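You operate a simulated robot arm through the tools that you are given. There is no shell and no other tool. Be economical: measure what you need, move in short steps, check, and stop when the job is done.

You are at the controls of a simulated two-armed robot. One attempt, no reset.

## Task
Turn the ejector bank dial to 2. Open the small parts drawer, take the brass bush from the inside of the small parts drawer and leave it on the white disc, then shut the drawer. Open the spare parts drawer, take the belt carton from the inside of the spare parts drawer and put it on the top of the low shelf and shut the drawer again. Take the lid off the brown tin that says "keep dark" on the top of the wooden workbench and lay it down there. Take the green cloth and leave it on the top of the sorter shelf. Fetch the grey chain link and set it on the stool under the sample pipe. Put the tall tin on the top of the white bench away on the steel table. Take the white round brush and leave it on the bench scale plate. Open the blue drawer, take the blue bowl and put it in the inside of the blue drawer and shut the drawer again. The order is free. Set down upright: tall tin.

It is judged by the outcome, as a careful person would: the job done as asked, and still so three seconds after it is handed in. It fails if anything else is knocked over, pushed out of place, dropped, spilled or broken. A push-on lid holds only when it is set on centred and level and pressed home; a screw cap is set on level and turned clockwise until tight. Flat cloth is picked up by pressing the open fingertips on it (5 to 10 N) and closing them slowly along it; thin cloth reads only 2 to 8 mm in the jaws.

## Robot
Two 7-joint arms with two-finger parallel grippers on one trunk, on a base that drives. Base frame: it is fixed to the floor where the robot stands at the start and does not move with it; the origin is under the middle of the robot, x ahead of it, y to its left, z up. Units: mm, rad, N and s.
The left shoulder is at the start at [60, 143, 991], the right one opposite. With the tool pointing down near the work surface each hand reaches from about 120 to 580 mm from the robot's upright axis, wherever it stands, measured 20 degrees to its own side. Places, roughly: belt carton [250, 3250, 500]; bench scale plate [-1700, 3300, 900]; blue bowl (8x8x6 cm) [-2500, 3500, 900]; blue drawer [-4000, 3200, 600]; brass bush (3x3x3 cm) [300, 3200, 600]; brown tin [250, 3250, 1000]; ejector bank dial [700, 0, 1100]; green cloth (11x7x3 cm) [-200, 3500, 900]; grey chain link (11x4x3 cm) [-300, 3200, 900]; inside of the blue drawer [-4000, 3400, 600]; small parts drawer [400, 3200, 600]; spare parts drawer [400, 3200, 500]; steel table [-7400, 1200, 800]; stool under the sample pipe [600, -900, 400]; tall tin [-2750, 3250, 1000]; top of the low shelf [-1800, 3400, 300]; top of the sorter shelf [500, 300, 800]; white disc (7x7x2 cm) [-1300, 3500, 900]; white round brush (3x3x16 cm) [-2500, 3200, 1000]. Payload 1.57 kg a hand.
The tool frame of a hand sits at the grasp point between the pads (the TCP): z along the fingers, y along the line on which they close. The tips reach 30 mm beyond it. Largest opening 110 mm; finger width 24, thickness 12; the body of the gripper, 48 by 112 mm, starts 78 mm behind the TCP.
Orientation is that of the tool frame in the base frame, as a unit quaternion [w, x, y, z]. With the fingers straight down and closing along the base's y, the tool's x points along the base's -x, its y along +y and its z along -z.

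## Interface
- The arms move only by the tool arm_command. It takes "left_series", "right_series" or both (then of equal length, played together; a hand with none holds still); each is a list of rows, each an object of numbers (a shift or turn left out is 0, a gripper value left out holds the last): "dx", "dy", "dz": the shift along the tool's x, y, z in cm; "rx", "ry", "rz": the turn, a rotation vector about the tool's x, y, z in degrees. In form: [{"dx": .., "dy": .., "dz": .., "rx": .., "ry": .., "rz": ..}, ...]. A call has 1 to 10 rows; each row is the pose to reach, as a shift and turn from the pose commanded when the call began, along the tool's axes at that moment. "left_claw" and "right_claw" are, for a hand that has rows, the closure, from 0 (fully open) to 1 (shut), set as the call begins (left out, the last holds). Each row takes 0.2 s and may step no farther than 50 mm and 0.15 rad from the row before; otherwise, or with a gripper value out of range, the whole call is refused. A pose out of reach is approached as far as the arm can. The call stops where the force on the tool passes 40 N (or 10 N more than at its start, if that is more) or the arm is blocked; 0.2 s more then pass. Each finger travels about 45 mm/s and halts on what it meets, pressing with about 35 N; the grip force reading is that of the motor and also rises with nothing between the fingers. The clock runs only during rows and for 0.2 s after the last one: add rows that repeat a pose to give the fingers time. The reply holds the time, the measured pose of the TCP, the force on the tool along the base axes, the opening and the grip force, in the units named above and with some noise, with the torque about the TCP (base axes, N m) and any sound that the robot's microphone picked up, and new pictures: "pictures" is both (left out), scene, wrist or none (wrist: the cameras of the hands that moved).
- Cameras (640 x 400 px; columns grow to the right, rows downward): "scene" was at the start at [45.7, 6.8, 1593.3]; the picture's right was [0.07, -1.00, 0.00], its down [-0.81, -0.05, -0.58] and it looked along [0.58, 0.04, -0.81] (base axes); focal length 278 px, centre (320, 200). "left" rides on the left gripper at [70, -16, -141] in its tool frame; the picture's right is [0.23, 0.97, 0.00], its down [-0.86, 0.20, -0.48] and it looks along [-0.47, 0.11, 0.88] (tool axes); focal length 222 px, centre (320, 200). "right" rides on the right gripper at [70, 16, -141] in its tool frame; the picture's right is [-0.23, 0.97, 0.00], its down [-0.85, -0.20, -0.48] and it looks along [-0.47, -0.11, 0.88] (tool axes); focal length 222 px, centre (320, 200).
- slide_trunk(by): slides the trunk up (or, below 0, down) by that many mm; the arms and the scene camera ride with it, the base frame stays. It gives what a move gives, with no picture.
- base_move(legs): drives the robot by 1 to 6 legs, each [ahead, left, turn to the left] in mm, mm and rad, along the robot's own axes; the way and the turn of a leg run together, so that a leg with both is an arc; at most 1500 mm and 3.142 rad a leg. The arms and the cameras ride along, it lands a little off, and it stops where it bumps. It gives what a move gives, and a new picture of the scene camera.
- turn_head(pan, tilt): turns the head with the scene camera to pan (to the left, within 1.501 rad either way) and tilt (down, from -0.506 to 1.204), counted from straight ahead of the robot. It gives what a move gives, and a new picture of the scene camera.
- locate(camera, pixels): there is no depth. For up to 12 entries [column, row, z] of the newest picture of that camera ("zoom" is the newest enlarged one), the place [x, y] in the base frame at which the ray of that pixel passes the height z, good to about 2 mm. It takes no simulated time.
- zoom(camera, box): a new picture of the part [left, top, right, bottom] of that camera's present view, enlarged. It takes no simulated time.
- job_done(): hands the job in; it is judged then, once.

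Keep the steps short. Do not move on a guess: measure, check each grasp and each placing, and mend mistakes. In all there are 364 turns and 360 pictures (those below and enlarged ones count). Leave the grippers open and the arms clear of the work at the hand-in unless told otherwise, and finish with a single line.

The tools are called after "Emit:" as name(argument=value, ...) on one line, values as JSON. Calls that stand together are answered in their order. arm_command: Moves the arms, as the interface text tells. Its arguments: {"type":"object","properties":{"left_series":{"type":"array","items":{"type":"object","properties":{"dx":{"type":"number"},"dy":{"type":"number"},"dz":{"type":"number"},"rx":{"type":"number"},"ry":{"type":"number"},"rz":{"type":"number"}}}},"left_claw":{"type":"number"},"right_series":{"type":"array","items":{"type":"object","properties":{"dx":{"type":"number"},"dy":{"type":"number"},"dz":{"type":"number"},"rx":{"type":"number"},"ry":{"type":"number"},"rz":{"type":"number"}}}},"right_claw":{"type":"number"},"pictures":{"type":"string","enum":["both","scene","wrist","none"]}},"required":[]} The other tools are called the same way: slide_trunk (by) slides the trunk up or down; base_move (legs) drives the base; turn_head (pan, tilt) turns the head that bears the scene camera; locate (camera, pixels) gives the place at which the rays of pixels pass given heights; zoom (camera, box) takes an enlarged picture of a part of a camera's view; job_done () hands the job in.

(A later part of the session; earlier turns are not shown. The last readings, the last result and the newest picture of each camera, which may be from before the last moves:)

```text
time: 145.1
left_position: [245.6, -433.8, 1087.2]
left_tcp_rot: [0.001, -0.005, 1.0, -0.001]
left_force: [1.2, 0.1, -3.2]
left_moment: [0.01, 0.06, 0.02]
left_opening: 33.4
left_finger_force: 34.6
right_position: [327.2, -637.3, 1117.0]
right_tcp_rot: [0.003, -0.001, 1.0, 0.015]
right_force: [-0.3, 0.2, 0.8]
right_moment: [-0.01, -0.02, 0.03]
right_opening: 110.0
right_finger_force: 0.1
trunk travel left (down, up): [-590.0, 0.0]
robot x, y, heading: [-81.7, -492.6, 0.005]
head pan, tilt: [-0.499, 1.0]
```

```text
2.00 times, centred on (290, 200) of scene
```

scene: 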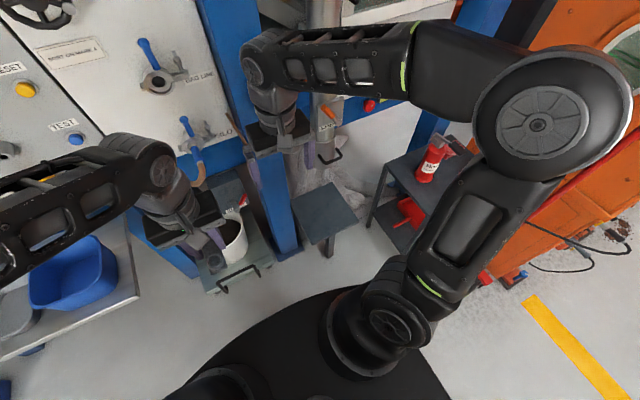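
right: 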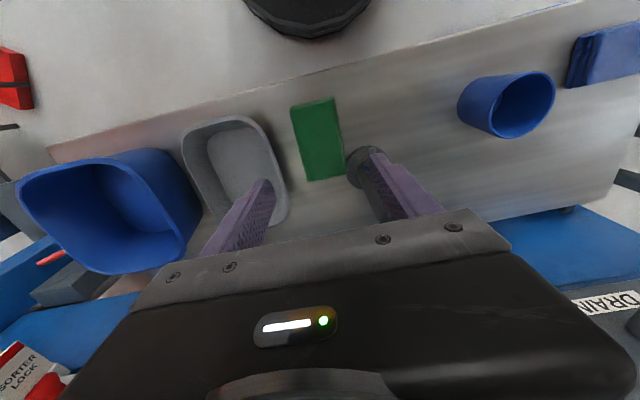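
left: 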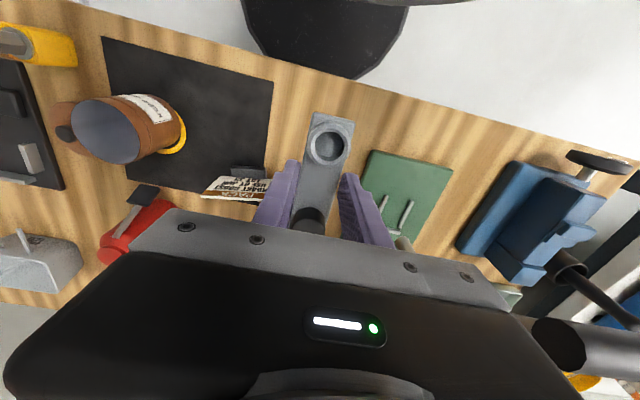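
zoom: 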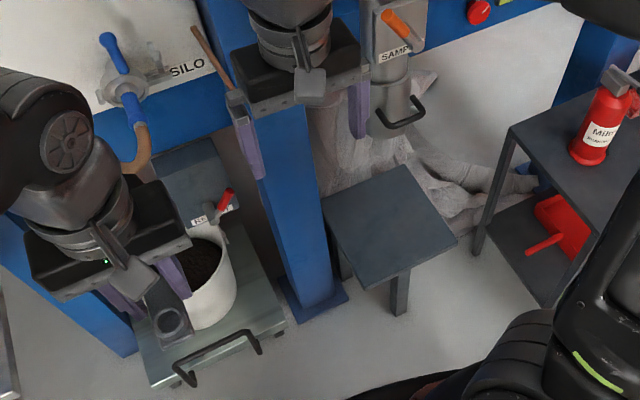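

The stool top spans about x 431–706, y -733…-1019 at z≈420. I shift a little forward and turn right 0.4 rad.

Emit:
base_move(legs=[[135, -38, 0], [0, 0, -0.4]])

```text
time: 147.6
left_position: [381.5, -603.2, 1087.7]
left_tcp_rot: [0.0, 0.195, 0.981, 0.0]
left_force: [0.5, 0.4, -1.9]
left_moment: [-0.01, 0.02, -0.03]
left_opening: 33.4
left_finger_force: 34.9
right_position: [375.6, -820.3, 1116.3]
right_tcp_rot: [0.005, 0.197, 0.98, 0.012]
right_force: [0.0, 0.5, 0.6]
right_moment: [-0.03, 0.0, -0.01]
right_opening: 109.9
right_finger_force: 0.1
trunk travel left (down, up): [-590.0, 0.0]
robot x, y, heading: [56.2, -527.9, -0.391]
head pan, tilt: [-0.499, 1.0]
```

scene: 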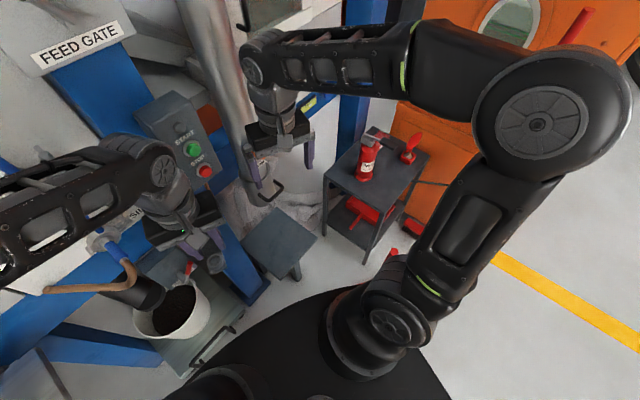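

I move the right hand outward, then lower the trunk 380 mm.

Emit:
arm_command(right_series=[{"dy": -4}, {"dy": -8}, {"dy": -12}, {"dy": -15, "dx": 2}, {"dy": -15, "dx": 2}], pictures="none")

Emit:
slide_trunk(by=-380)

Emit:
turn_head(pan=-0.2, tilt=0.9)

```text
time: 148.8
left_position: [380.5, -602.8, 1086.5]
left_tcp_rot: [-0.001, 0.194, 0.981, 0.0]
left_force: [-0.7, -0.3, -1.5]
left_moment: [0.02, 0.05, 0.0]
left_opening: 33.3
left_finger_force: 35.0
right_position: [299.9, -950.8, 1112.9]
right_tcp_rot: [0.005, 0.197, 0.98, 0.013]
right_force: [0.4, 0.2, -0.3]
right_moment: [-0.01, 0.03, 0.02]
right_opening: 109.9
right_finger_force: 0.1
trunk travel left (down, up): [-590.0, 0.0]
robot x, y, heading: [56.8, -527.1, -0.39]
head pan, tilt: [-0.499, 1.0]
```

```text
time: 152.4
left_position: [380.7, -602.4, 706.7]
left_tcp_rot: [0.0, 0.195, 0.981, 0.0]
left_force: [-0.6, -0.7, -2.4]
left_moment: [0.01, 0.05, -0.02]
left_opening: 33.8
left_finger_force: 35.0
right_position: [299.9, -950.2, 733.9]
right_tcp_rot: [0.005, 0.198, 0.98, 0.013]
right_force: [0.1, 0.4, -0.3]
right_moment: [0.0, 0.04, -0.02]
right_opening: 110.2
right_finger_force: 0.0
trunk travel left (down, up): [-210.0, 380.0]
robot x, y, heading: [55.6, -531.4, -0.393]
head pan, tilt: [-0.499, 1.0]
```

```text
time: 153.2
left_position: [380.6, -603.1, 706.0]
left_tcp_rot: [0.001, 0.194, 0.981, -0.001]
left_force: [0.0, -0.9, -3.4]
left_moment: [0.03, 0.02, -0.03]
left_opening: 33.3
left_finger_force: 34.8
right_position: [300.3, -949.7, 733.2]
right_tcp_rot: [0.005, 0.198, 0.98, 0.013]
right_force: [-0.5, -0.1, -0.6]
right_moment: [-0.04, 0.0, 0.0]
right_opening: 110.2
right_finger_force: 0.1
trunk travel left (down, up): [-210.0, 380.0]
robot x, y, heading: [53.6, -529.5, -0.392]
head pan, tilt: [-0.201, 0.901]
```

scene: 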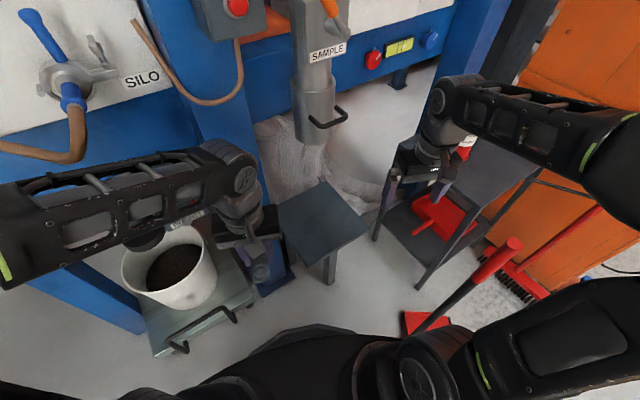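

Emit:
locate(camera="scene", pixels=[[276, 207, 420], [325, 181, 420], [370, 230, 420], [307, 262, 420], [276, 207, 440], [325, 181, 440], [370, 230, 440], [307, 262, 440], [320, 222, 430]])

```text
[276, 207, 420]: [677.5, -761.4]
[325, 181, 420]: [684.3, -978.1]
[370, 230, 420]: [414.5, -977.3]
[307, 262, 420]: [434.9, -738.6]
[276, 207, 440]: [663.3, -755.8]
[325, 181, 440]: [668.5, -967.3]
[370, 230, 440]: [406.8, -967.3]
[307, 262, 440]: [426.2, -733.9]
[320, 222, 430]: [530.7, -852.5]
```

Stool top ≈418. I move the left hand over (515, -815) and down to z≈520.

Emit:
arm_command(left_series=[{"dx": -3.5, "dy": -2.5}, {"dx": -7, "dy": -5}, {"dx": -10.5, "dy": -7.5}, {"dx": -14, "dy": -10}, {"dx": -17.5, "dy": -12.5}, {"dx": -20.5, "dy": -14.5}, {"dx": -20.5, "dy": -14.5, "dz": 5}, {"dx": -20.5, "dy": -14.5, "dz": 10}, {"dx": -20.5, "dy": -14.5, "dz": 15}, {"dx": -20.5, "dy": -14.5, "dz": 18.6}])

```text
time: 154.6
left_position: [501.6, -795.2, 705.1]
left_tcp_rot: [-0.008, 0.197, 0.98, 0.009]
left_force: [-7.8, 14.8, -2.9]
left_moment: [-2.04, -1.15, -0.28]
left_opening: 33.5
left_finger_force: 34.8
right_position: [300.0, -949.5, 732.8]
right_tcp_rot: [0.004, 0.197, 0.98, 0.012]
right_force: [1.5, -0.1, 0.8]
right_moment: [-0.01, 0.02, 0.0]
right_opening: 110.0
right_finger_force: 0.0
trunk travel left (down, up): [-210.0, 380.0]
robot x, y, heading: [52.3, -529.6, -0.391]
head pan, tilt: [-0.201, 0.901]
stopped in row 6 (left hand): the force on the tool passed its limit (the readings are from after the stop); the commanded pose is now the measured one
```

scene: 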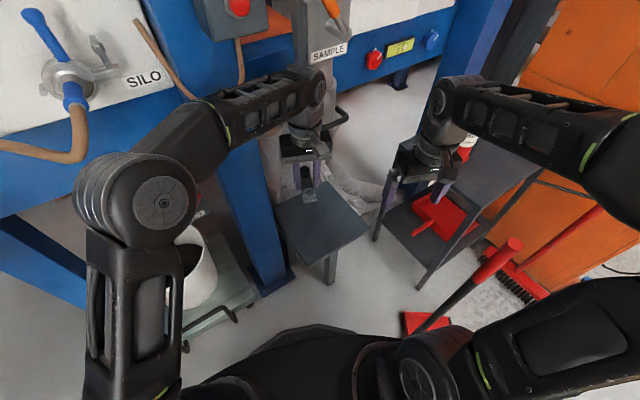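
left: 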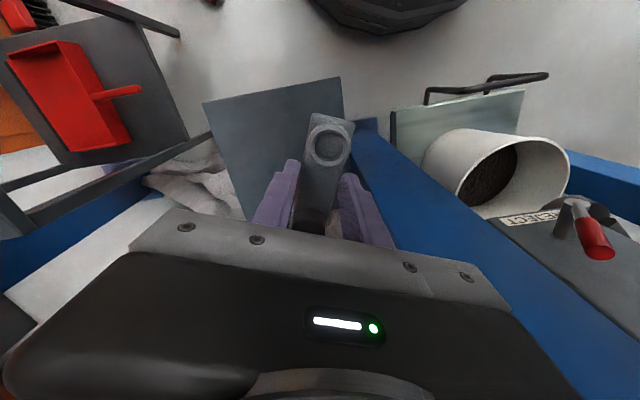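

The wrist touched the sample pipe's fitting. I back off 2.5 cm and look before descending.

Emit:
arm_command(left_series=[{"dx": 1.2, "dy": 0.5}, {"dx": 2.5, "dy": 1}, {"dx": 2.5, "dy": 1}], pictures="none")

Emit:
zoom(camera="scene", box=[220, 0, 420, 260])

```text
time: 155.4
left_position: [483.8, -778.7, 706.2]
left_tcp_rot: [-0.008, 0.197, 0.98, 0.008]
left_force: [0.0, 0.4, -1.7]
left_moment: [-0.01, 0.02, 0.0]
left_opening: 33.5
left_finger_force: 34.4
right_position: [300.2, -950.9, 732.1]
right_tcp_rot: [0.004, 0.197, 0.98, 0.014]
right_force: [-0.2, 0.0, 0.3]
right_moment: [0.01, 0.01, 0.0]
right_opening: 110.0
right_finger_force: 0.1
trunk travel left (down, up): [-210.0, 380.0]
robot x, y, heading: [55.2, -526.9, -0.394]
head pan, tilt: [-0.201, 0.901]
```

```text
1.54 times, centred on (320, 130) of scene
```

zoom: 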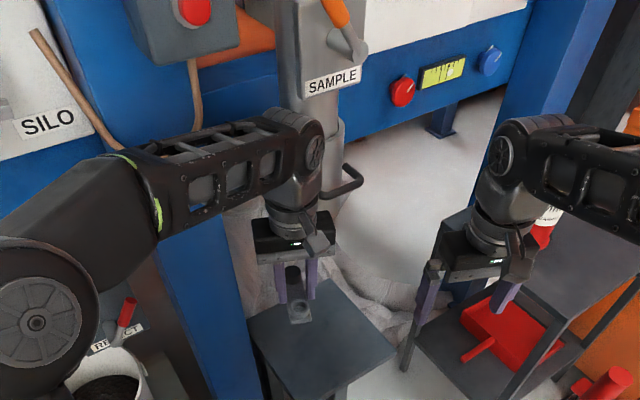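

Free again. I descend here first.

Emit:
arm_command(left_series=[{"dz": 4}, {"dz": 8}, {"dz": 12}, {"dz": 15}, {"dz": 18}, {"dz": 20}, {"dz": 20}])

```text
time: 157.0
left_position: [481.5, -775.7, 505.2]
left_tcp_rot: [-0.007, 0.197, 0.98, 0.008]
left_force: [1.1, -0.7, -2.2]
left_moment: [0.0, 0.04, -0.04]
left_opening: 33.6
left_finger_force: 34.6
right_position: [300.3, -951.3, 732.2]
right_tcp_rot: [0.004, 0.197, 0.98, 0.014]
right_force: [0.3, 1.0, 0.9]
right_moment: [0.0, -0.02, 0.02]
right_opening: 110.0
right_finger_force: 0.0
trunk travel left (down, up): [-210.0, 380.0]
robot x, y, heading: [50.1, -528.6, -0.39]
head pan, tilt: [-0.201, 0.901]
```

scene: 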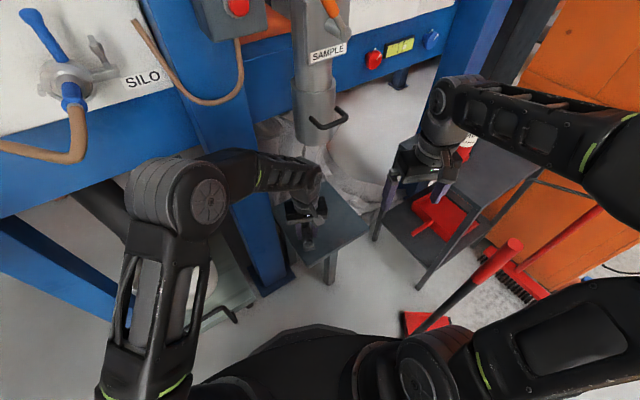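
left: 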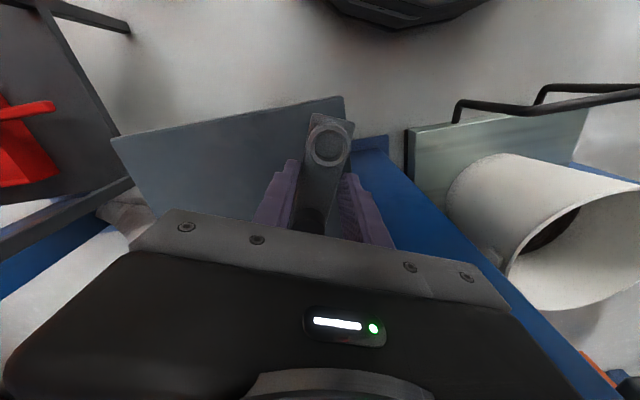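

The hand is now below the pipe; the link should go further onto the stool: 7 cm right, 4 cm forward.

Emit:
arm_command(left_series=[{"dy": -1.8, "dx": -0.5}, {"dy": -3.5, "dx": -1.2}, {"dy": -5.2, "dx": -2.2}, {"dy": -7, "dx": -3.2}, {"dy": -7, "dx": -4}, {"dy": -7, "dx": -4}])

```text
time: 158.4
left_position: [489.7, -855.0, 503.6]
left_tcp_rot: [-0.007, 0.197, 0.98, 0.009]
left_force: [0.0, 0.4, -2.1]
left_moment: [0.05, 0.05, 0.0]
left_opening: 33.4
left_finger_force: 35.1
right_position: [299.7, -951.1, 731.8]
right_tcp_rot: [0.004, 0.198, 0.98, 0.013]
right_force: [1.0, 0.3, -0.1]
right_moment: [0.04, -0.01, 0.05]
right_opening: 110.0
right_finger_force: 0.1
trunk travel left (down, up): [-210.0, 380.0]
robot x, y, heading: [57.4, -530.7, -0.388]
head pan, tilt: [-0.201, 0.901]
```

scene: 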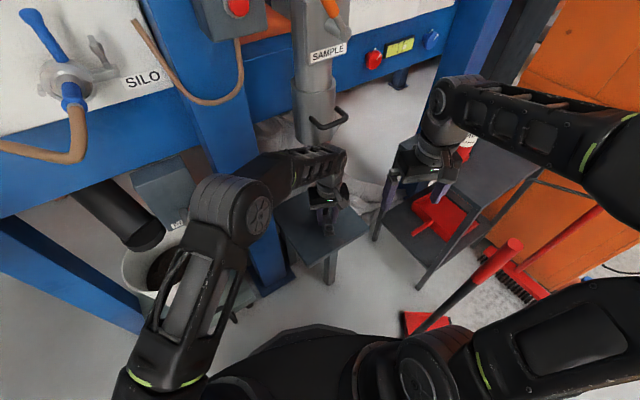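
left: 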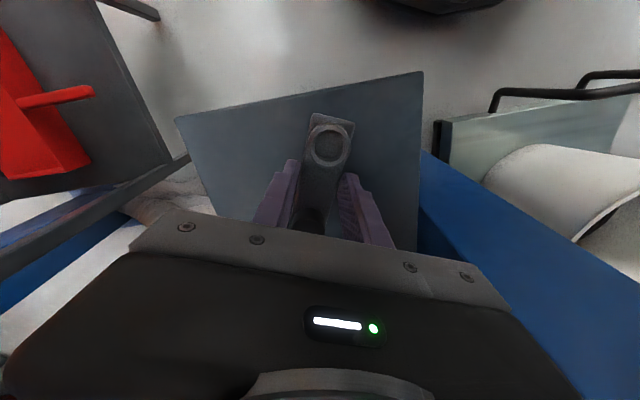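

The link is well over the stool. I lower it until contact.

Emit:
arm_command(left_series=[{"dz": 2}, {"dz": 3.5}, {"dz": 4.2}, {"dz": 4.7}, {"dz": 5.1}, {"dz": 5.1}], pictures="none")

```text
time: 159.8
left_position: [489.5, -852.6, 452.0]
left_tcp_rot: [-0.007, 0.197, 0.98, 0.008]
left_force: [0.5, -0.5, -2.5]
left_moment: [0.06, -0.01, 0.0]
left_opening: 33.6
left_finger_force: 35.1
right_position: [300.4, -950.6, 732.2]
right_tcp_rot: [0.005, 0.197, 0.98, 0.013]
right_force: [-0.2, -0.6, 0.5]
right_moment: [-0.01, -0.02, -0.01]
right_opening: 110.1
right_finger_force: 0.0
trunk travel left (down, up): [-210.0, 380.0]
robot x, y, heading: [55.5, -527.6, -0.388]
head pan, tilt: [-0.201, 0.901]
```

Emit:
arm_command(left_series=[{"dz": 0.4}, {"dz": 0.8}, {"dz": 1.2}, {"dz": 1.6}, {"dz": 1.6}], pictures="wrist")

```text
time: 161.0
left_position: [490.5, -852.8, 438.6]
left_tcp_rot: [-0.006, 0.197, 0.98, 0.008]
left_force: [-2.0, 2.0, 4.4]
left_moment: [-0.21, -0.26, 0.0]
left_opening: 33.4
left_finger_force: 34.7
right_position: [299.8, -951.3, 732.3]
right_tcp_rot: [0.005, 0.197, 0.98, 0.014]
right_force: [0.4, 0.2, -0.2]
right_moment: [0.01, 0.04, -0.02]
right_opening: 110.0
right_finger_force: 0.1
trunk travel left (down, up): [-210.0, 380.0]
robot x, y, heading: [55.5, -530.9, -0.39]
head pan, tilt: [-0.201, 0.901]
```

left: 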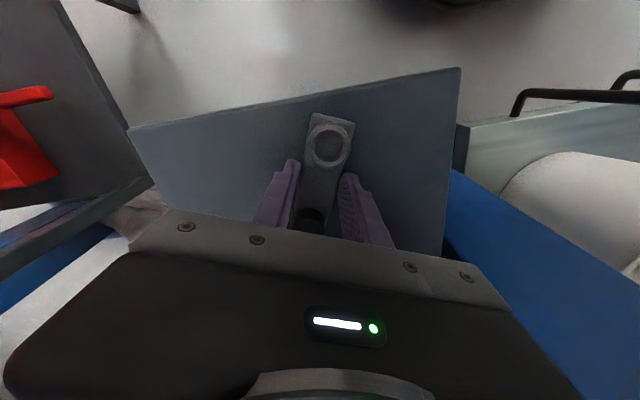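

Contact felt. I open and lift.

Emit:
arm_command(left_series=[{"dz": 0.1}, {"dz": 0.1}, {"dz": 0.1}, {"dz": -3}, {"dz": -6}, {"dz": -6}], left_claw=0.4, pictures="wrist")

```text
time: 162.4
left_position: [489.5, -855.3, 497.4]
left_tcp_rot: [-0.006, 0.197, 0.98, 0.008]
left_force: [0.6, -0.8, 0.6]
left_moment: [-0.02, 0.01, -0.01]
left_opening: 66.3
left_finger_force: 0.0
right_position: [300.5, -951.1, 731.3]
right_tcp_rot: [0.004, 0.198, 0.98, 0.014]
right_force: [-0.4, -0.3, 1.4]
right_moment: [-0.02, 0.0, -0.05]
right_opening: 109.8
right_finger_force: 0.1
trunk travel left (down, up): [-210.0, 380.0]
robot x, y, heading: [54.6, -529.6, -0.391]
head pan, tilt: [-0.201, 0.901]
```

left: 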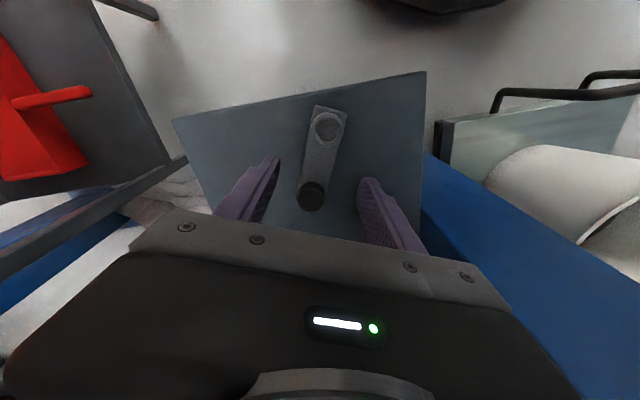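

The link rests on the stool. I retreat from under the pipe, then raise the hand.

Emit:
arm_command(left_series=[{"dx": 4}, {"dx": 8}, {"dx": 12}, {"dx": 14, "dy": 3}, {"dx": 16, "dy": 6}, {"dx": 18, "dy": 9}, {"dx": 19, "dy": 12, "dz": -3}, {"dx": 19, "dy": 14, "dz": -7}, {"dx": 19, "dy": 14, "dz": -11}, {"dx": 19, "dy": 14, "dz": -15}], left_claw=0, pictures="scene")

```text
time: 164.6
left_position: [372.3, -653.7, 652.5]
left_tcp_rot: [-0.007, 0.197, 0.98, 0.01]
left_force: [-0.4, 0.3, 0.3]
left_moment: [-0.02, 0.01, -0.01]
left_opening: 110.1
left_finger_force: 0.1
right_position: [299.3, -950.5, 733.5]
right_tcp_rot: [0.004, 0.197, 0.98, 0.013]
right_force: [-0.1, -1.2, -0.5]
right_moment: [0.0, 0.0, 0.03]
right_opening: 109.9
right_finger_force: 0.0
trunk travel left (down, up): [-210.0, 380.0]
robot x, y, heading: [53.2, -530.7, -0.39]
head pan, tilt: [-0.201, 0.901]
```

scene: 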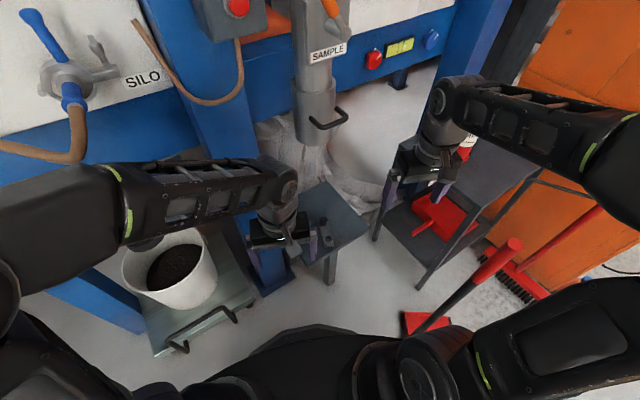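

Link stands in place. Raise the trunk again.

Emit:
slide_trunk(by=380)

Emit:
arm_command(right_series=[{"dy": 4}, {"dy": 8}, {"dy": 12}, {"dy": 15}], pictures="none")

Emit:
base_move(legs=[[0, 0, 0.39], [-450, 0, 0], [0, 0, 1.571], [1500, 0, 0], [700, 0, 0]])

```text
time: 168.3
left_position: [372.7, -655.3, 1033.1]
left_tcp_rot: [-0.006, 0.197, 0.98, 0.01]
left_force: [-0.4, -0.9, 0.9]
left_moment: [0.04, -0.01, 0.0]
left_opening: 109.9
left_finger_force: 0.1
right_position: [300.9, -950.2, 1112.5]
right_tcp_rot: [0.005, 0.198, 0.98, 0.013]
right_force: [-0.2, -0.8, -0.7]
right_moment: [0.03, 0.01, -0.03]
right_opening: 109.9
right_finger_force: 0.0
trunk travel left (down, up): [-590.0, 0.0]
robot x, y, heading: [57.1, -529.5, -0.393]
head pan, tilt: [-0.201, 0.901]
```

```text
time: 169.3
left_position: [372.8, -655.3, 1032.8]
left_tcp_rot: [-0.007, 0.197, 0.98, 0.009]
left_force: [0.5, 1.3, 0.4]
left_moment: [0.0, 0.01, -0.01]
left_opening: 110.0
left_finger_force: 0.2
right_position: [357.8, -812.4, 1116.6]
right_tcp_rot: [0.005, 0.198, 0.98, 0.014]
right_force: [-0.4, -0.2, 0.7]
right_moment: [0.0, 0.03, -0.05]
right_opening: 110.0
right_finger_force: 0.1
trunk travel left (down, up): [-590.0, 0.0]
robot x, y, heading: [55.5, -531.1, -0.388]
head pan, tilt: [-0.201, 0.901]
```

```text
time: 187.5
left_position: [-339.3, 2035.7, 1032.6]
left_tcp_rot: [-0.011, -0.695, 0.719, -0.001]
left_force: [0.1, 0.4, -0.6]
left_moment: [-0.02, 0.0, -0.02]
left_opening: 109.9
left_finger_force: 0.0
right_position: [-185.9, 2079.2, 1115.7]
right_tcp_rot: [-0.009, -0.695, 0.719, 0.012]
right_force: [0.6, 0.2, -1.2]
right_moment: [-0.03, -0.02, -0.01]
right_opening: 109.9
right_finger_force: 0.1
trunk travel left (down, up): [-590.0, 0.0]
robot x, y, heading: [-345.3, 1693.0, 1.541]
head pan, tilt: [-0.201, 0.901]
```

scene: 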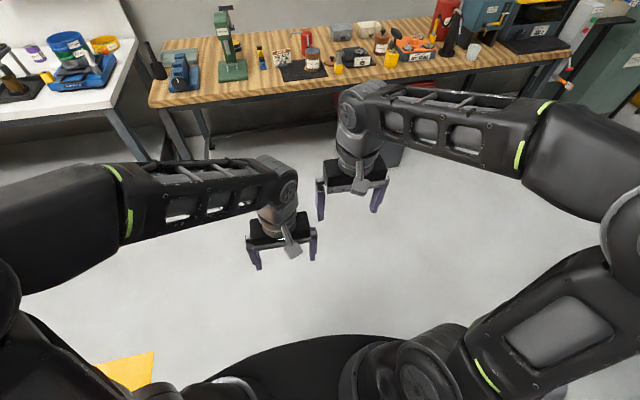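

Next the drawers. I drive to stand in front of them (x≈260, y≈2350).

Emit:
base_move(legs=[[0, 0, 0.03], [650, -610, 0]])

Emit:
turn_head(pan=-0.15, tilt=0.8)

```text
time: 192.7
left_position: [274.4, 2696.9, 1031.7]
left_tcp_rot: [-0.011, -0.704, 0.711, -0.001]
left_force: [0.7, 0.4, 0.5]
left_moment: [0.03, 0.0, -0.03]
left_opening: 110.2
left_finger_force: 0.0
right_position: [425.8, 2742.4, 1115.9]
right_tcp_rot: [-0.009, -0.703, 0.712, 0.011]
right_force: [-0.1, 0.0, 0.6]
right_moment: [-0.01, 0.02, -0.02]
right_opening: 109.9
right_finger_force: 0.1
trunk travel left (down, up): [-590.0, 0.0]
robot x, y, heading: [275.1, 2354.0, 1.569]
head pan, tilt: [-0.201, 0.901]
```

scene: 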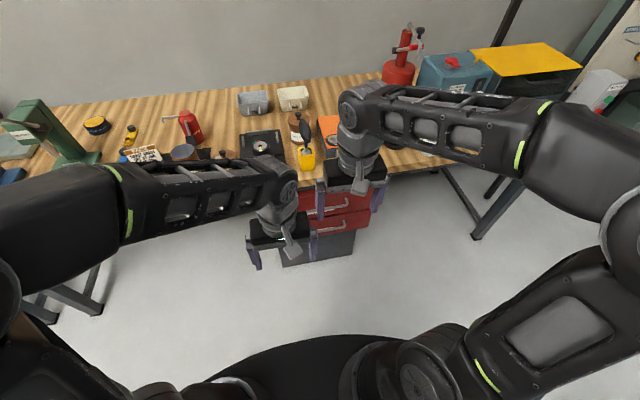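

```text
time: 193.3
left_position: [275.0, 2695.9, 1033.6]
left_tcp_rot: [-0.011, -0.703, 0.711, -0.002]
left_force: [0.9, 0.3, 0.3]
left_moment: [0.02, -0.02, 0.0]
left_opening: 109.9
left_finger_force: 0.0
right_position: [426.2, 2742.5, 1116.5]
right_tcp_rot: [-0.009, -0.703, 0.712, 0.012]
right_force: [-0.3, 0.2, -1.0]
right_moment: [0.03, -0.02, -0.03]
right_opening: 110.0
right_finger_force: 0.1
trunk travel left (down, up): [-590.0, 0.0]
robot x, y, heading: [274.0, 2353.3, 1.563]
head pan, tilt: [-0.15, 0.799]
```

scene: 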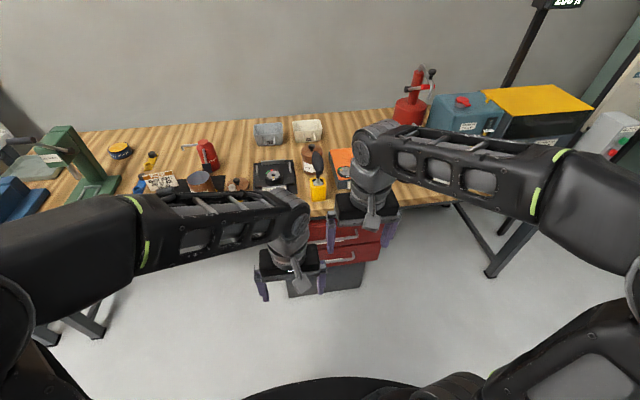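

I move the hands apart and lower the trunk for a frontal view of the drawers.

Emit:
arm_command(left_series=[{"dy": 3}, {"dy": 7}, {"dy": 11}, {"dy": 15}], right_series=[{"dy": -3}, {"dy": -7}, {"dy": -11}, {"dy": -14}], pictures="none")

Emit:
slide_trunk(by=-400)

Emit:
turn_head(pan=-0.1, tilt=0.65)

```text
time: 194.3
left_position: [123.9, 2698.4, 1034.0]
left_tcp_rot: [-0.012, -0.702, 0.712, -0.001]
left_force: [0.1, -0.3, -0.3]
left_moment: [0.01, -0.01, 0.0]
left_opening: 110.1
left_finger_force: 0.0
right_position: [564.5, 2739.3, 1113.2]
right_tcp_rot: [-0.009, -0.702, 0.712, 0.011]
right_force: [0.0, 0.0, 0.5]
right_moment: [0.01, 0.0, -0.01]
right_opening: 110.0
right_finger_force: 0.0
trunk travel left (down, up): [-590.0, 0.0]
robot x, y, heading: [276.8, 2351.9, 1.559]
head pan, tilt: [-0.15, 0.799]
```

```text
time: 198.2
left_position: [124.3, 2699.3, 634.6]
left_tcp_rot: [-0.011, -0.703, 0.711, -0.001]
left_force: [0.1, 0.5, 0.3]
left_moment: [0.01, -0.01, 0.01]
left_opening: 109.6
left_finger_force: 0.0
right_position: [563.6, 2738.4, 712.4]
right_tcp_rot: [-0.009, -0.703, 0.711, 0.011]
right_force: [0.3, -0.1, 0.2]
right_moment: [0.01, 0.0, -0.01]
right_opening: 110.1
right_finger_force: 0.1
trunk travel left (down, up): [-190.0, 400.0]
robot x, y, heading: [279.0, 2353.8, 1.563]
head pan, tilt: [-0.15, 0.799]
```

```text
time: 198.9
left_position: [125.0, 2699.2, 633.7]
left_tcp_rot: [-0.012, -0.703, 0.711, -0.001]
left_force: [-0.2, 0.4, -1.1]
left_moment: [0.01, 0.05, -0.04]
left_opening: 110.0
left_finger_force: 0.1
right_position: [565.0, 2738.9, 712.5]
right_tcp_rot: [-0.008, -0.702, 0.712, 0.011]
right_force: [-0.5, -0.5, -0.1]
right_moment: [-0.03, -0.01, 0.02]
right_opening: 109.8
right_finger_force: 0.0
trunk travel left (down, up): [-190.0, 400.0]
robot x, y, heading: [275.5, 2355.8, 1.561]
head pan, tilt: [-0.099, 0.649]
```

scene: 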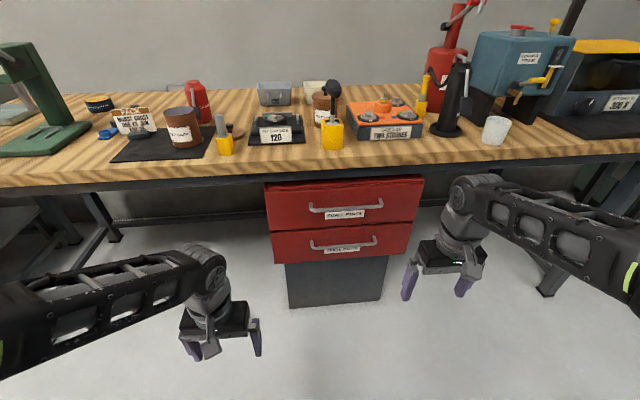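

Emit:
locate(camera="scene", pixels=[[345, 209, 600], [345, 209, 650], [345, 209, 700], [345, 245, 500], [345, 245, 550], [345, 245, 600], [265, 182, 700], [422, 176, 700], [290, 307, 0], [382, 299, 0], [310, 207, 650], [381, 209, 650]])

Emit:
zoom(camera="scene", box=[255, 165, 435, 315])

```text
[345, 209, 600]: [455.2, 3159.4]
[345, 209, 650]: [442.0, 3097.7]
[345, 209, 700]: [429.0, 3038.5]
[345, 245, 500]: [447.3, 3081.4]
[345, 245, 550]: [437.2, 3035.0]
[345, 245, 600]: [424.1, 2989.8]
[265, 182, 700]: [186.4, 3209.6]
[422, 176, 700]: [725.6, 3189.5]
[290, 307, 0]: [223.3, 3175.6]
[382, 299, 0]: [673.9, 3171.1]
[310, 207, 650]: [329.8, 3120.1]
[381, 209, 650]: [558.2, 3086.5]
```

```text
2.67 times, centred on (345, 240) of scene
```

zoom: 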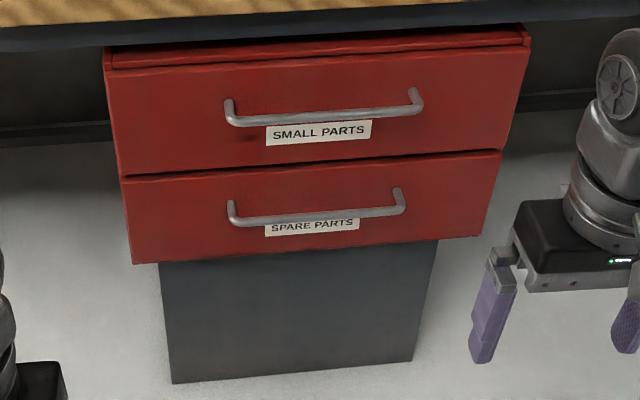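

Small-parts handle is near (440, 3075, 668), spare-parts handle near (440, 3083, 505). I turn the right hand to point forward with fingers closing vertically, in two calls.

Emit:
arm_command(right_series=[{"rx": 4.6, "ry": -4.6, "rz": -4.6, "dx": -2}, {"rx": 9.2, "ry": -9.2, "rz": -9.2, "dx": -4}, {"rx": 13.8, "ry": -13.8, "rz": -13.8, "dx": -6, "dy": 1}, {"rx": 18.4, "ry": -18.4, "rz": -18.4, "dx": -8, "dy": 2}, {"rx": 23, "ry": -23, "rz": -23, "dx": -10, "dy": 3}, {"rx": 27.7, "ry": -27.7, "rz": -27.7, "dx": -12, "dy": 4}, {"rx": 32.3, "ry": -32.3, "rz": -32.3, "dx": -14, "dy": 5}, {"rx": 37, "ry": -37, "rz": -37, "dx": -16, "dy": 6}], pictures="none")

```text
time: 200.7
left_position: [124.7, 2699.3, 633.9]
left_tcp_rot: [-0.011, -0.703, 0.711, -0.001]
left_force: [0.2, 0.2, 0.3]
left_moment: [0.04, 0.04, 0.01]
left_opening: 110.2
left_finger_force: 0.1
right_position: [507.7, 2899.8, 715.4]
right_tcp_rot: [-0.43, 0.812, -0.394, -0.009]
right_force: [0.7, -0.2, -0.6]
right_moment: [0.0, -0.02, 0.0]
right_opening: 109.7
right_finger_force: 0.0
trunk travel left (down, up): [-190.0, 400.0]
robot x, y, heading: [274.7, 2357.3, 1.563]
head pan, tilt: [-0.099, 0.649]
```

Emit:
arm_command(right_series=[{"rx": 4.6, "ry": -4.6, "rz": -4.6}, {"rx": 9.2, "ry": -9.2, "rz": -9.2}, {"rx": 13.8, "ry": -13.8, "rz": -13.8}, {"rx": 18.4, "ry": -18.4, "rz": -18.4}, {"rx": 23, "ry": -23, "rz": -23}, {"rx": 27.7, "ry": -27.7, "rz": -27.7}, {"rx": 32.3, "ry": -32.3, "rz": -32.3}, {"rx": 32.3, "ry": -32.3, "rz": -32.3}])

```text
time: 202.5
left_position: [123.9, 2699.0, 633.7]
left_tcp_rot: [-0.011, -0.703, 0.711, -0.001]
left_force: [0.6, -0.5, 0.3]
left_moment: [-0.01, 0.04, 0.01]
left_opening: 110.1
left_finger_force: 0.0
right_position: [493.4, 2906.4, 733.9]
right_tcp_rot: [-0.656, 0.747, -0.105, -0.009]
right_force: [-0.2, -1.0, 0.6]
right_moment: [0.03, -0.01, -0.02]
right_opening: 110.0
right_finger_force: 0.0
right hand out of reach, approached as far as the arm can: row 5, 6, 7, 8
trunk travel left (down, up): [-190.0, 400.0]
robot x, y, heading: [275.6, 2355.0, 1.56]
head pan, tilt: [-0.099, 0.649]
```

scene: 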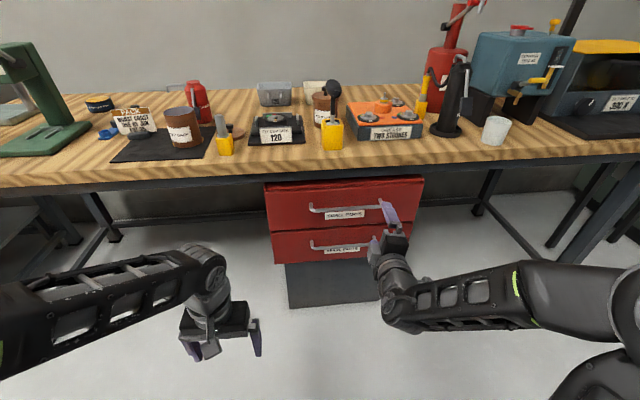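
right: 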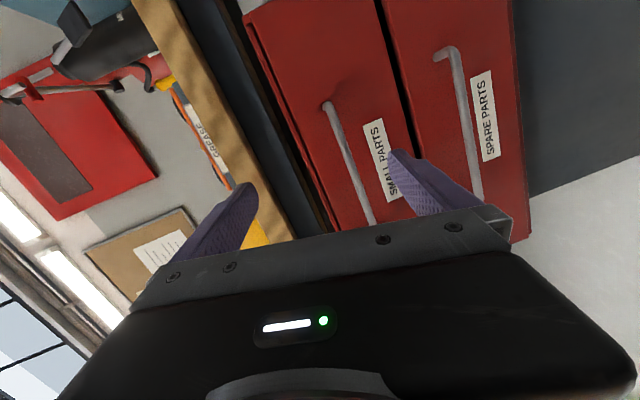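

The pose is near; I correct the remaining tilt while moving to (440, 2925, 668).

Emit:
arm_command(right_series=[{"dx": -1.1, "dy": 1.8, "dz": 0.5, "rx": 1.8, "ry": -1.9, "rz": -2.3}, {"dx": -2.2, "dy": 3.6, "dz": 1, "rx": 3.6, "ry": -3.8, "rz": -4.6}, {"dx": -3.3, "dy": 5.4, "dz": 1.6, "rx": 5.4, "ry": -5.7, "rz": -6.9}, {"dx": -4.46, "dy": 7.13, "dz": 2.1, "rx": 7.3, "ry": -7.7, "rz": -9.2}, {"dx": -4.46, "dy": 7.13, "dz": 2.1, "rx": 7.3, "ry": -7.7, "rz": -9.2}], right_claw=0.4, pictures="wrist")

```text
time: 203.7
left_position: [125.2, 2698.8, 633.1]
left_tcp_rot: [-0.012, -0.702, 0.712, -0.002]
left_force: [0.0, 0.6, -0.2]
left_moment: [0.03, 0.02, 0.0]
left_opening: 110.0
left_finger_force: 0.0
right_position: [442.3, 2920.8, 649.3]
right_tcp_rot: [-0.686, 0.727, -0.023, 0.007]
right_force: [0.7, -0.2, -0.4]
right_moment: [0.04, 0.03, -0.01]
right_opening: 66.1
right_finger_force: 0.1
right hand out of reach, approached as far as the arm can: row 1, 2, 3, 4
trunk travel left (down, up): [-190.0, 400.0]
robot x, y, heading: [277.2, 2356.4, 1.562]
head pan, tilt: [-0.099, 0.649]
```

right: 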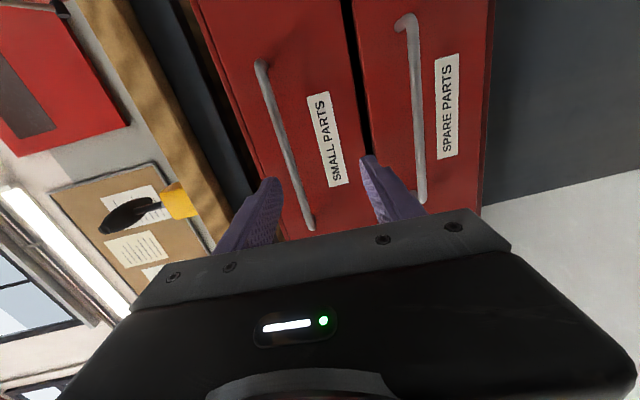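

Emit:
locate(camera="right", pixels=[[290, 160, 660], [290, 160, 670], [290, 160, 680], [290, 160, 690], [264, 68, 670], [310, 226, 670], [264, 68, 680], [310, 226, 680], [412, 120, 540], [412, 120, 520], [412, 120, 500]])

```text
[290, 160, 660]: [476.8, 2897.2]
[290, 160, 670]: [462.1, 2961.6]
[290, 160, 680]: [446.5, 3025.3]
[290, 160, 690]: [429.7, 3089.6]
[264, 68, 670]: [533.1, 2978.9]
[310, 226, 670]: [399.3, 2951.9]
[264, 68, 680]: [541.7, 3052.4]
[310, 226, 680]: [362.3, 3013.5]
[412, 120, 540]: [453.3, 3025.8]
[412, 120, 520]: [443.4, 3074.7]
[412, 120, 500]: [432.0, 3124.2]
```

Handles: upper at (441, 3056, 685), lower z≈528. I raise the trunk 36 mm to align and drive 105 mm forward.

Emit:
slide_trunk(by=36)

Emit:
base_move(legs=[[100, 0, 0]])

Emit:
zoom(camera="right", box=[0, 0, 640, 400])

```text
time: 204.5
left_position: [124.8, 2698.5, 670.2]
left_tcp_rot: [-0.011, -0.703, 0.711, -0.001]
left_force: [0.4, 1.4, 0.5]
left_moment: [0.01, -0.01, -0.02]
left_opening: 110.0
left_finger_force: 0.1
right_position: [441.5, 2921.2, 686.1]
right_tcp_rot: [-0.685, 0.729, -0.021, 0.007]
right_force: [0.6, -0.4, 0.2]
right_moment: [-0.01, 0.01, -0.04]
right_opening: 65.9
right_finger_force: 0.0
trunk travel left (down, up): [-226.0, 364.0]
robot x, y, heading: [274.3, 2354.1, 1.568]
head pan, tilt: [-0.099, 0.649]
```

```text
time: 205.6
left_position: [123.5, 2798.6, 670.0]
left_tcp_rot: [-0.01, -0.704, 0.71, -0.002]
left_force: [-0.5, -1.4, 0.1]
left_moment: [0.01, 0.04, -0.03]
left_opening: 110.1
left_finger_force: 0.1
right_position: [441.3, 3022.5, 686.0]
right_tcp_rot: [-0.685, 0.728, -0.02, 0.006]
right_force: [0.3, -0.5, -0.4]
right_moment: [0.0, 0.0, -0.01]
right_opening: 66.0
right_finger_force: 0.1
trunk travel left (down, up): [-226.0, 364.0]
robot x, y, heading: [278.3, 2458.8, 1.568]
head pan, tilt: [-0.099, 0.649]
```

scene: 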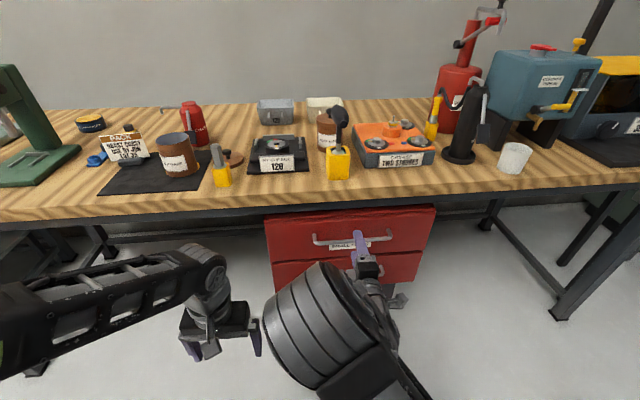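

```text
1.00 times, centred on (320, 200) of right
```

zoom: 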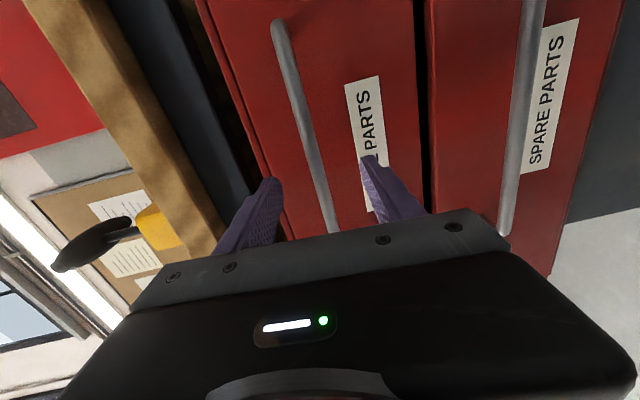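

The bar lies centred between the fingers. Advance 2.8 cm and close.

Emit:
arm_command(right_series=[{"dz": 1}, {"dz": 2}, {"dz": 2.8}, {"dz": 2.8}], pictures="none")

Emit:
arm_command(right_series=[{}, {}, {}, {}, {}, {}], right_claw=1, pictures="wrist")

```text
time: 206.6
left_position: [124.0, 2799.4, 669.6]
left_tcp_rot: [-0.011, -0.703, 0.711, -0.001]
left_force: [1.0, -0.2, 0.6]
left_moment: [-0.03, 0.03, 0.01]
left_opening: 109.9
left_finger_force: 0.1
right_position: [442.4, 3050.6, 683.6]
right_tcp_rot: [-0.685, 0.728, -0.021, 0.006]
right_force: [0.9, -0.3, -1.0]
right_moment: [-0.02, 0.01, -0.01]
right_opening: 65.8
right_finger_force: 0.0
trunk travel left (down, up): [-226.0, 364.0]
robot x, y, heading: [275.3, 2452.8, 1.568]
head pan, tilt: [-0.099, 0.649]
```

```text
time: 208.0
left_position: [123.9, 2799.8, 671.1]
left_tcp_rot: [-0.01, -0.704, 0.71, 0.0]
left_force: [-0.3, 0.0, -0.5]
left_moment: [-0.01, -0.02, -0.01]
left_opening: 110.0
left_finger_force: 0.0
right_position: [441.7, 3050.7, 684.7]
right_tcp_rot: [-0.687, 0.727, -0.021, 0.006]
right_force: [1.6, 1.9, 13.4]
right_moment: [0.09, -0.75, 0.02]
right_opening: 12.0
right_finger_force: 29.4
trunk travel left (down, up): [-226.0, 364.0]
robot x, y, heading: [279.4, 2454.5, 1.567]
head pan, tilt: [-0.099, 0.649]
```

right: 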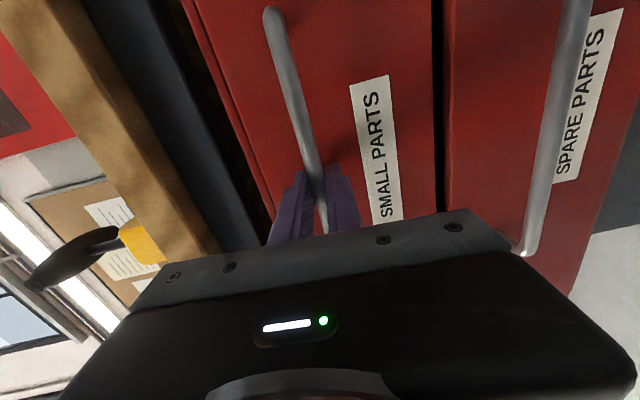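

The bar is gripped (12 mm). I pull the drawer out by driving back 220 mm.

Emit:
base_move(legs=[[-220, 0, 0]])

```text
time: 209.7
left_position: [123.3, 2577.6, 671.4]
left_tcp_rot: [-0.01, -0.704, 0.71, 0.0]
left_force: [0.2, 0.8, 0.4]
left_moment: [0.03, 0.01, -0.02]
left_opening: 110.0
left_finger_force: 0.0
right_position: [442.5, 2829.7, 685.4]
right_tcp_rot: [-0.687, 0.727, -0.02, 0.006]
right_force: [11.9, -0.3, 20.7]
right_moment: [0.13, -0.74, -0.21]
right_opening: 12.1
right_finger_force: 29.0
trunk travel left (down, up): [-226.0, 364.0]
robot x, y, heading: [273.5, 2235.4, 1.572]
head pan, tilt: [-0.099, 0.649]
```

scene: 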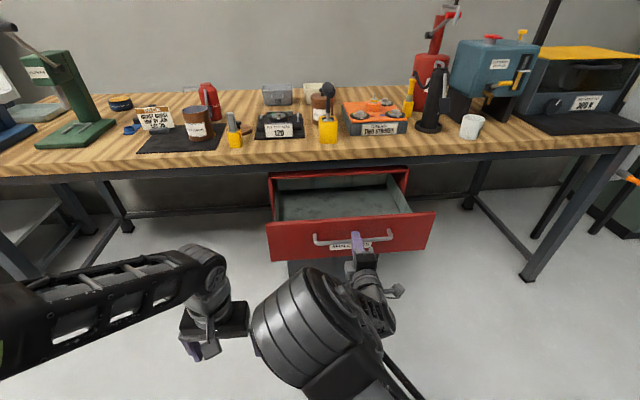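

The drawer is open. I enlarge its inside.

Emit:
zoom(camera="scene", box=[260, 160, 440, 270])

```text
3.56 times, centred on (350, 215) of scene
```

zoom: 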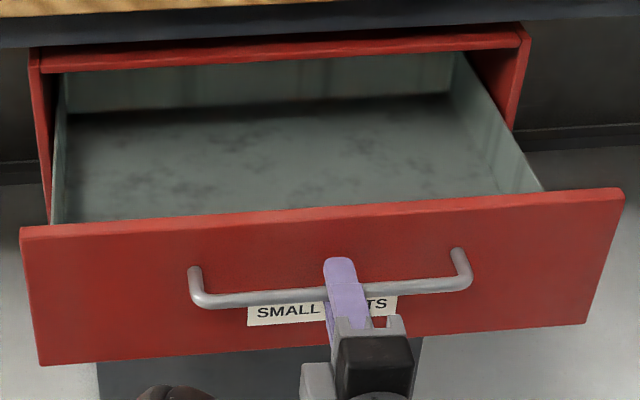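

No bush visible yet — perhaps behind the front panel. I release the handle and raise the trunk to look in from above.

Emit:
arm_command(right_series=[{}, {}, {}, {"dz": -3}, {"dz": -6}, {"dz": -10}, {"dz": -10}], right_claw=0.3, pictures="none")

Emit:
slide_trunk(by=360)

Emit:
turn_head(pan=-0.2, tilt=0.95)

```text
time: 211.3
left_position: [123.7, 2578.9, 669.7]
left_tcp_rot: [-0.012, -0.704, 0.71, -0.001]
left_force: [0.1, 0.0, -0.6]
left_moment: [0.03, 0.0, -0.01]
left_opening: 110.1
left_finger_force: 0.0
right_position: [427.2, 2771.1, 676.0]
right_tcp_rot: [-0.685, 0.728, -0.021, 0.007]
right_force: [-0.2, -0.6, -0.1]
right_moment: [0.03, 0.0, -0.02]
right_opening: 77.2
right_finger_force: 0.1
right hand out of reach, approached as far as the arm can: row 5, 6, 7
trunk travel left (down, up): [-226.0, 364.0]
robot x, y, heading: [277.0, 2235.6, 1.573]
head pan, tilt: [-0.099, 0.649]
```

```text
time: 214.8
left_position: [124.9, 2578.8, 1031.2]
left_tcp_rot: [-0.011, -0.704, 0.711, 0.0]
left_force: [-0.5, 0.1, 1.5]
left_moment: [0.02, -0.01, 0.03]
left_opening: 110.0
left_finger_force: 0.2
right_position: [427.5, 2769.4, 1036.2]
right_tcp_rot: [-0.686, 0.727, -0.021, 0.007]
right_force: [0.2, 0.6, 0.5]
right_moment: [0.02, 0.02, 0.01]
right_opening: 76.9
right_finger_force: 0.0
trunk travel left (down, up): [-586.0, 4.0]
robot x, y, heading: [271.6, 2235.6, 1.566]
head pan, tilt: [-0.099, 0.649]
```

```text
time: 215.6
left_position: [122.9, 2578.2, 1029.8]
left_tcp_rot: [-0.011, -0.705, 0.709, -0.001]
left_force: [-0.1, -0.4, 0.0]
left_moment: [-0.04, 0.03, -0.04]
left_opening: 110.1
left_finger_force: 0.0
right_position: [426.7, 2770.3, 1035.9]
right_tcp_rot: [-0.686, 0.728, -0.021, 0.007]
right_force: [-0.2, 0.5, -0.1]
right_moment: [0.03, -0.01, -0.02]
right_opening: 77.1
right_finger_force: 0.1
trunk travel left (down, up): [-586.0, 4.0]
robot x, y, heading: [274.6, 2235.6, 1.567]
head pan, tilt: [-0.201, 0.949]
```

scene: 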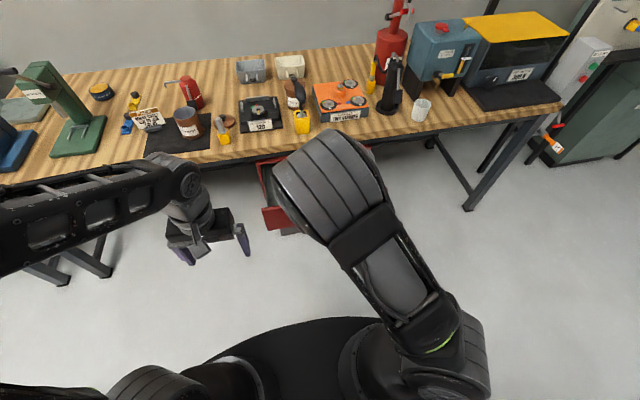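

The right elbow blocks the view. I turn the right hand back to pointing down, which also gives a wrist view into the drawer.

Emit:
arm_command(right_series=[{"rx": -4.6, "ry": 4.6, "rz": 4.6}, {"rx": -9.2, "ry": 9.2, "rz": 9.2}, {"rx": -13.8, "ry": 13.8, "rz": 13.8}, {"rx": -18.4, "ry": 18.4, "rz": 18.4}, {"rx": -23, "ry": 23, "rz": 23}, {"rx": -27.7, "ry": 27.7, "rz": 27.7}, {"rx": -32.3, "ry": 32.3, "rz": 32.3}, {"rx": -36.9, "ry": 36.9, "rz": 36.9}, {"rx": -41.5, "ry": 41.5, "rz": 41.5}, {"rx": -46, "ry": 46, "rz": 46}], pictures="none")

Emit:
arm_command(right_series=[{"rx": -4.6, "ry": 4.6, "rz": 4.6}, {"rx": -9.2, "ry": 9.2, "rz": 9.2}, {"rx": -13.8, "ry": 13.8, "rz": 13.8}, {"rx": -18.4, "ry": 18.4, "rz": 18.4}, {"rx": -23.2, "ry": 23.2, "rz": 23.2}, {"rx": -23.2, "ry": 23.2, "rz": 23.2}], right_claw=0)

```text
time: 217.8
left_position: [123.3, 2579.1, 1029.5]
left_tcp_rot: [-0.01, -0.704, 0.71, -0.001]
left_force: [0.4, -0.5, 0.0]
left_moment: [0.01, -0.02, 0.0]
left_opening: 109.9
left_finger_force: 0.0
right_position: [427.9, 2770.5, 1036.0]
right_tcp_rot: [-0.251, 0.802, -0.541, 0.013]
right_force: [-0.7, -0.2, -0.9]
right_moment: [-0.04, 0.01, 0.05]
right_opening: 76.8
right_finger_force: 0.1
trunk travel left (down, up): [-586.0, 4.0]
robot x, y, heading: [275.1, 2235.4, 1.566]
head pan, tilt: [-0.201, 0.949]
```

```text
time: 219.2
left_position: [124.1, 2577.4, 1031.0]
left_tcp_rot: [-0.011, -0.704, 0.71, -0.002]
left_force: [0.2, 0.2, 0.2]
left_moment: [-0.02, -0.03, 0.0]
left_opening: 110.2
left_finger_force: 0.0
right_position: [426.8, 2771.1, 1036.8]
right_tcp_rot: [-0.027, -0.693, 0.72, -0.013]
right_force: [0.1, -1.1, -0.5]
right_moment: [-0.03, -0.01, 0.0]
right_opening: 110.1
right_finger_force: 0.1
trunk travel left (down, up): [-586.0, 4.0]
robot x, y, heading: [277.6, 2235.2, 1.571]
head pan, tilt: [-0.201, 0.949]
```

scene: 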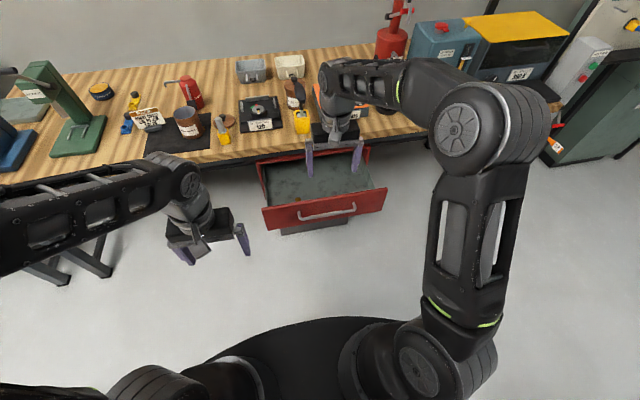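
right: 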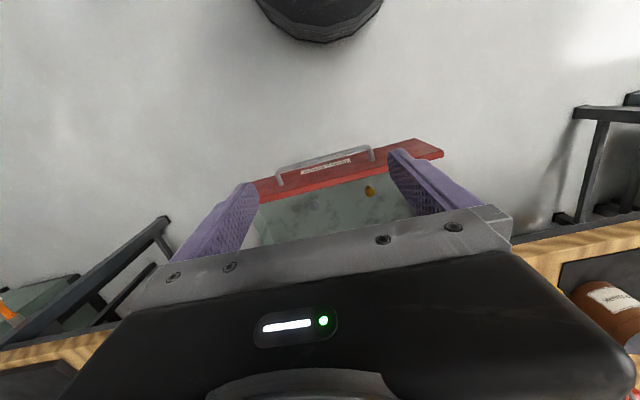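

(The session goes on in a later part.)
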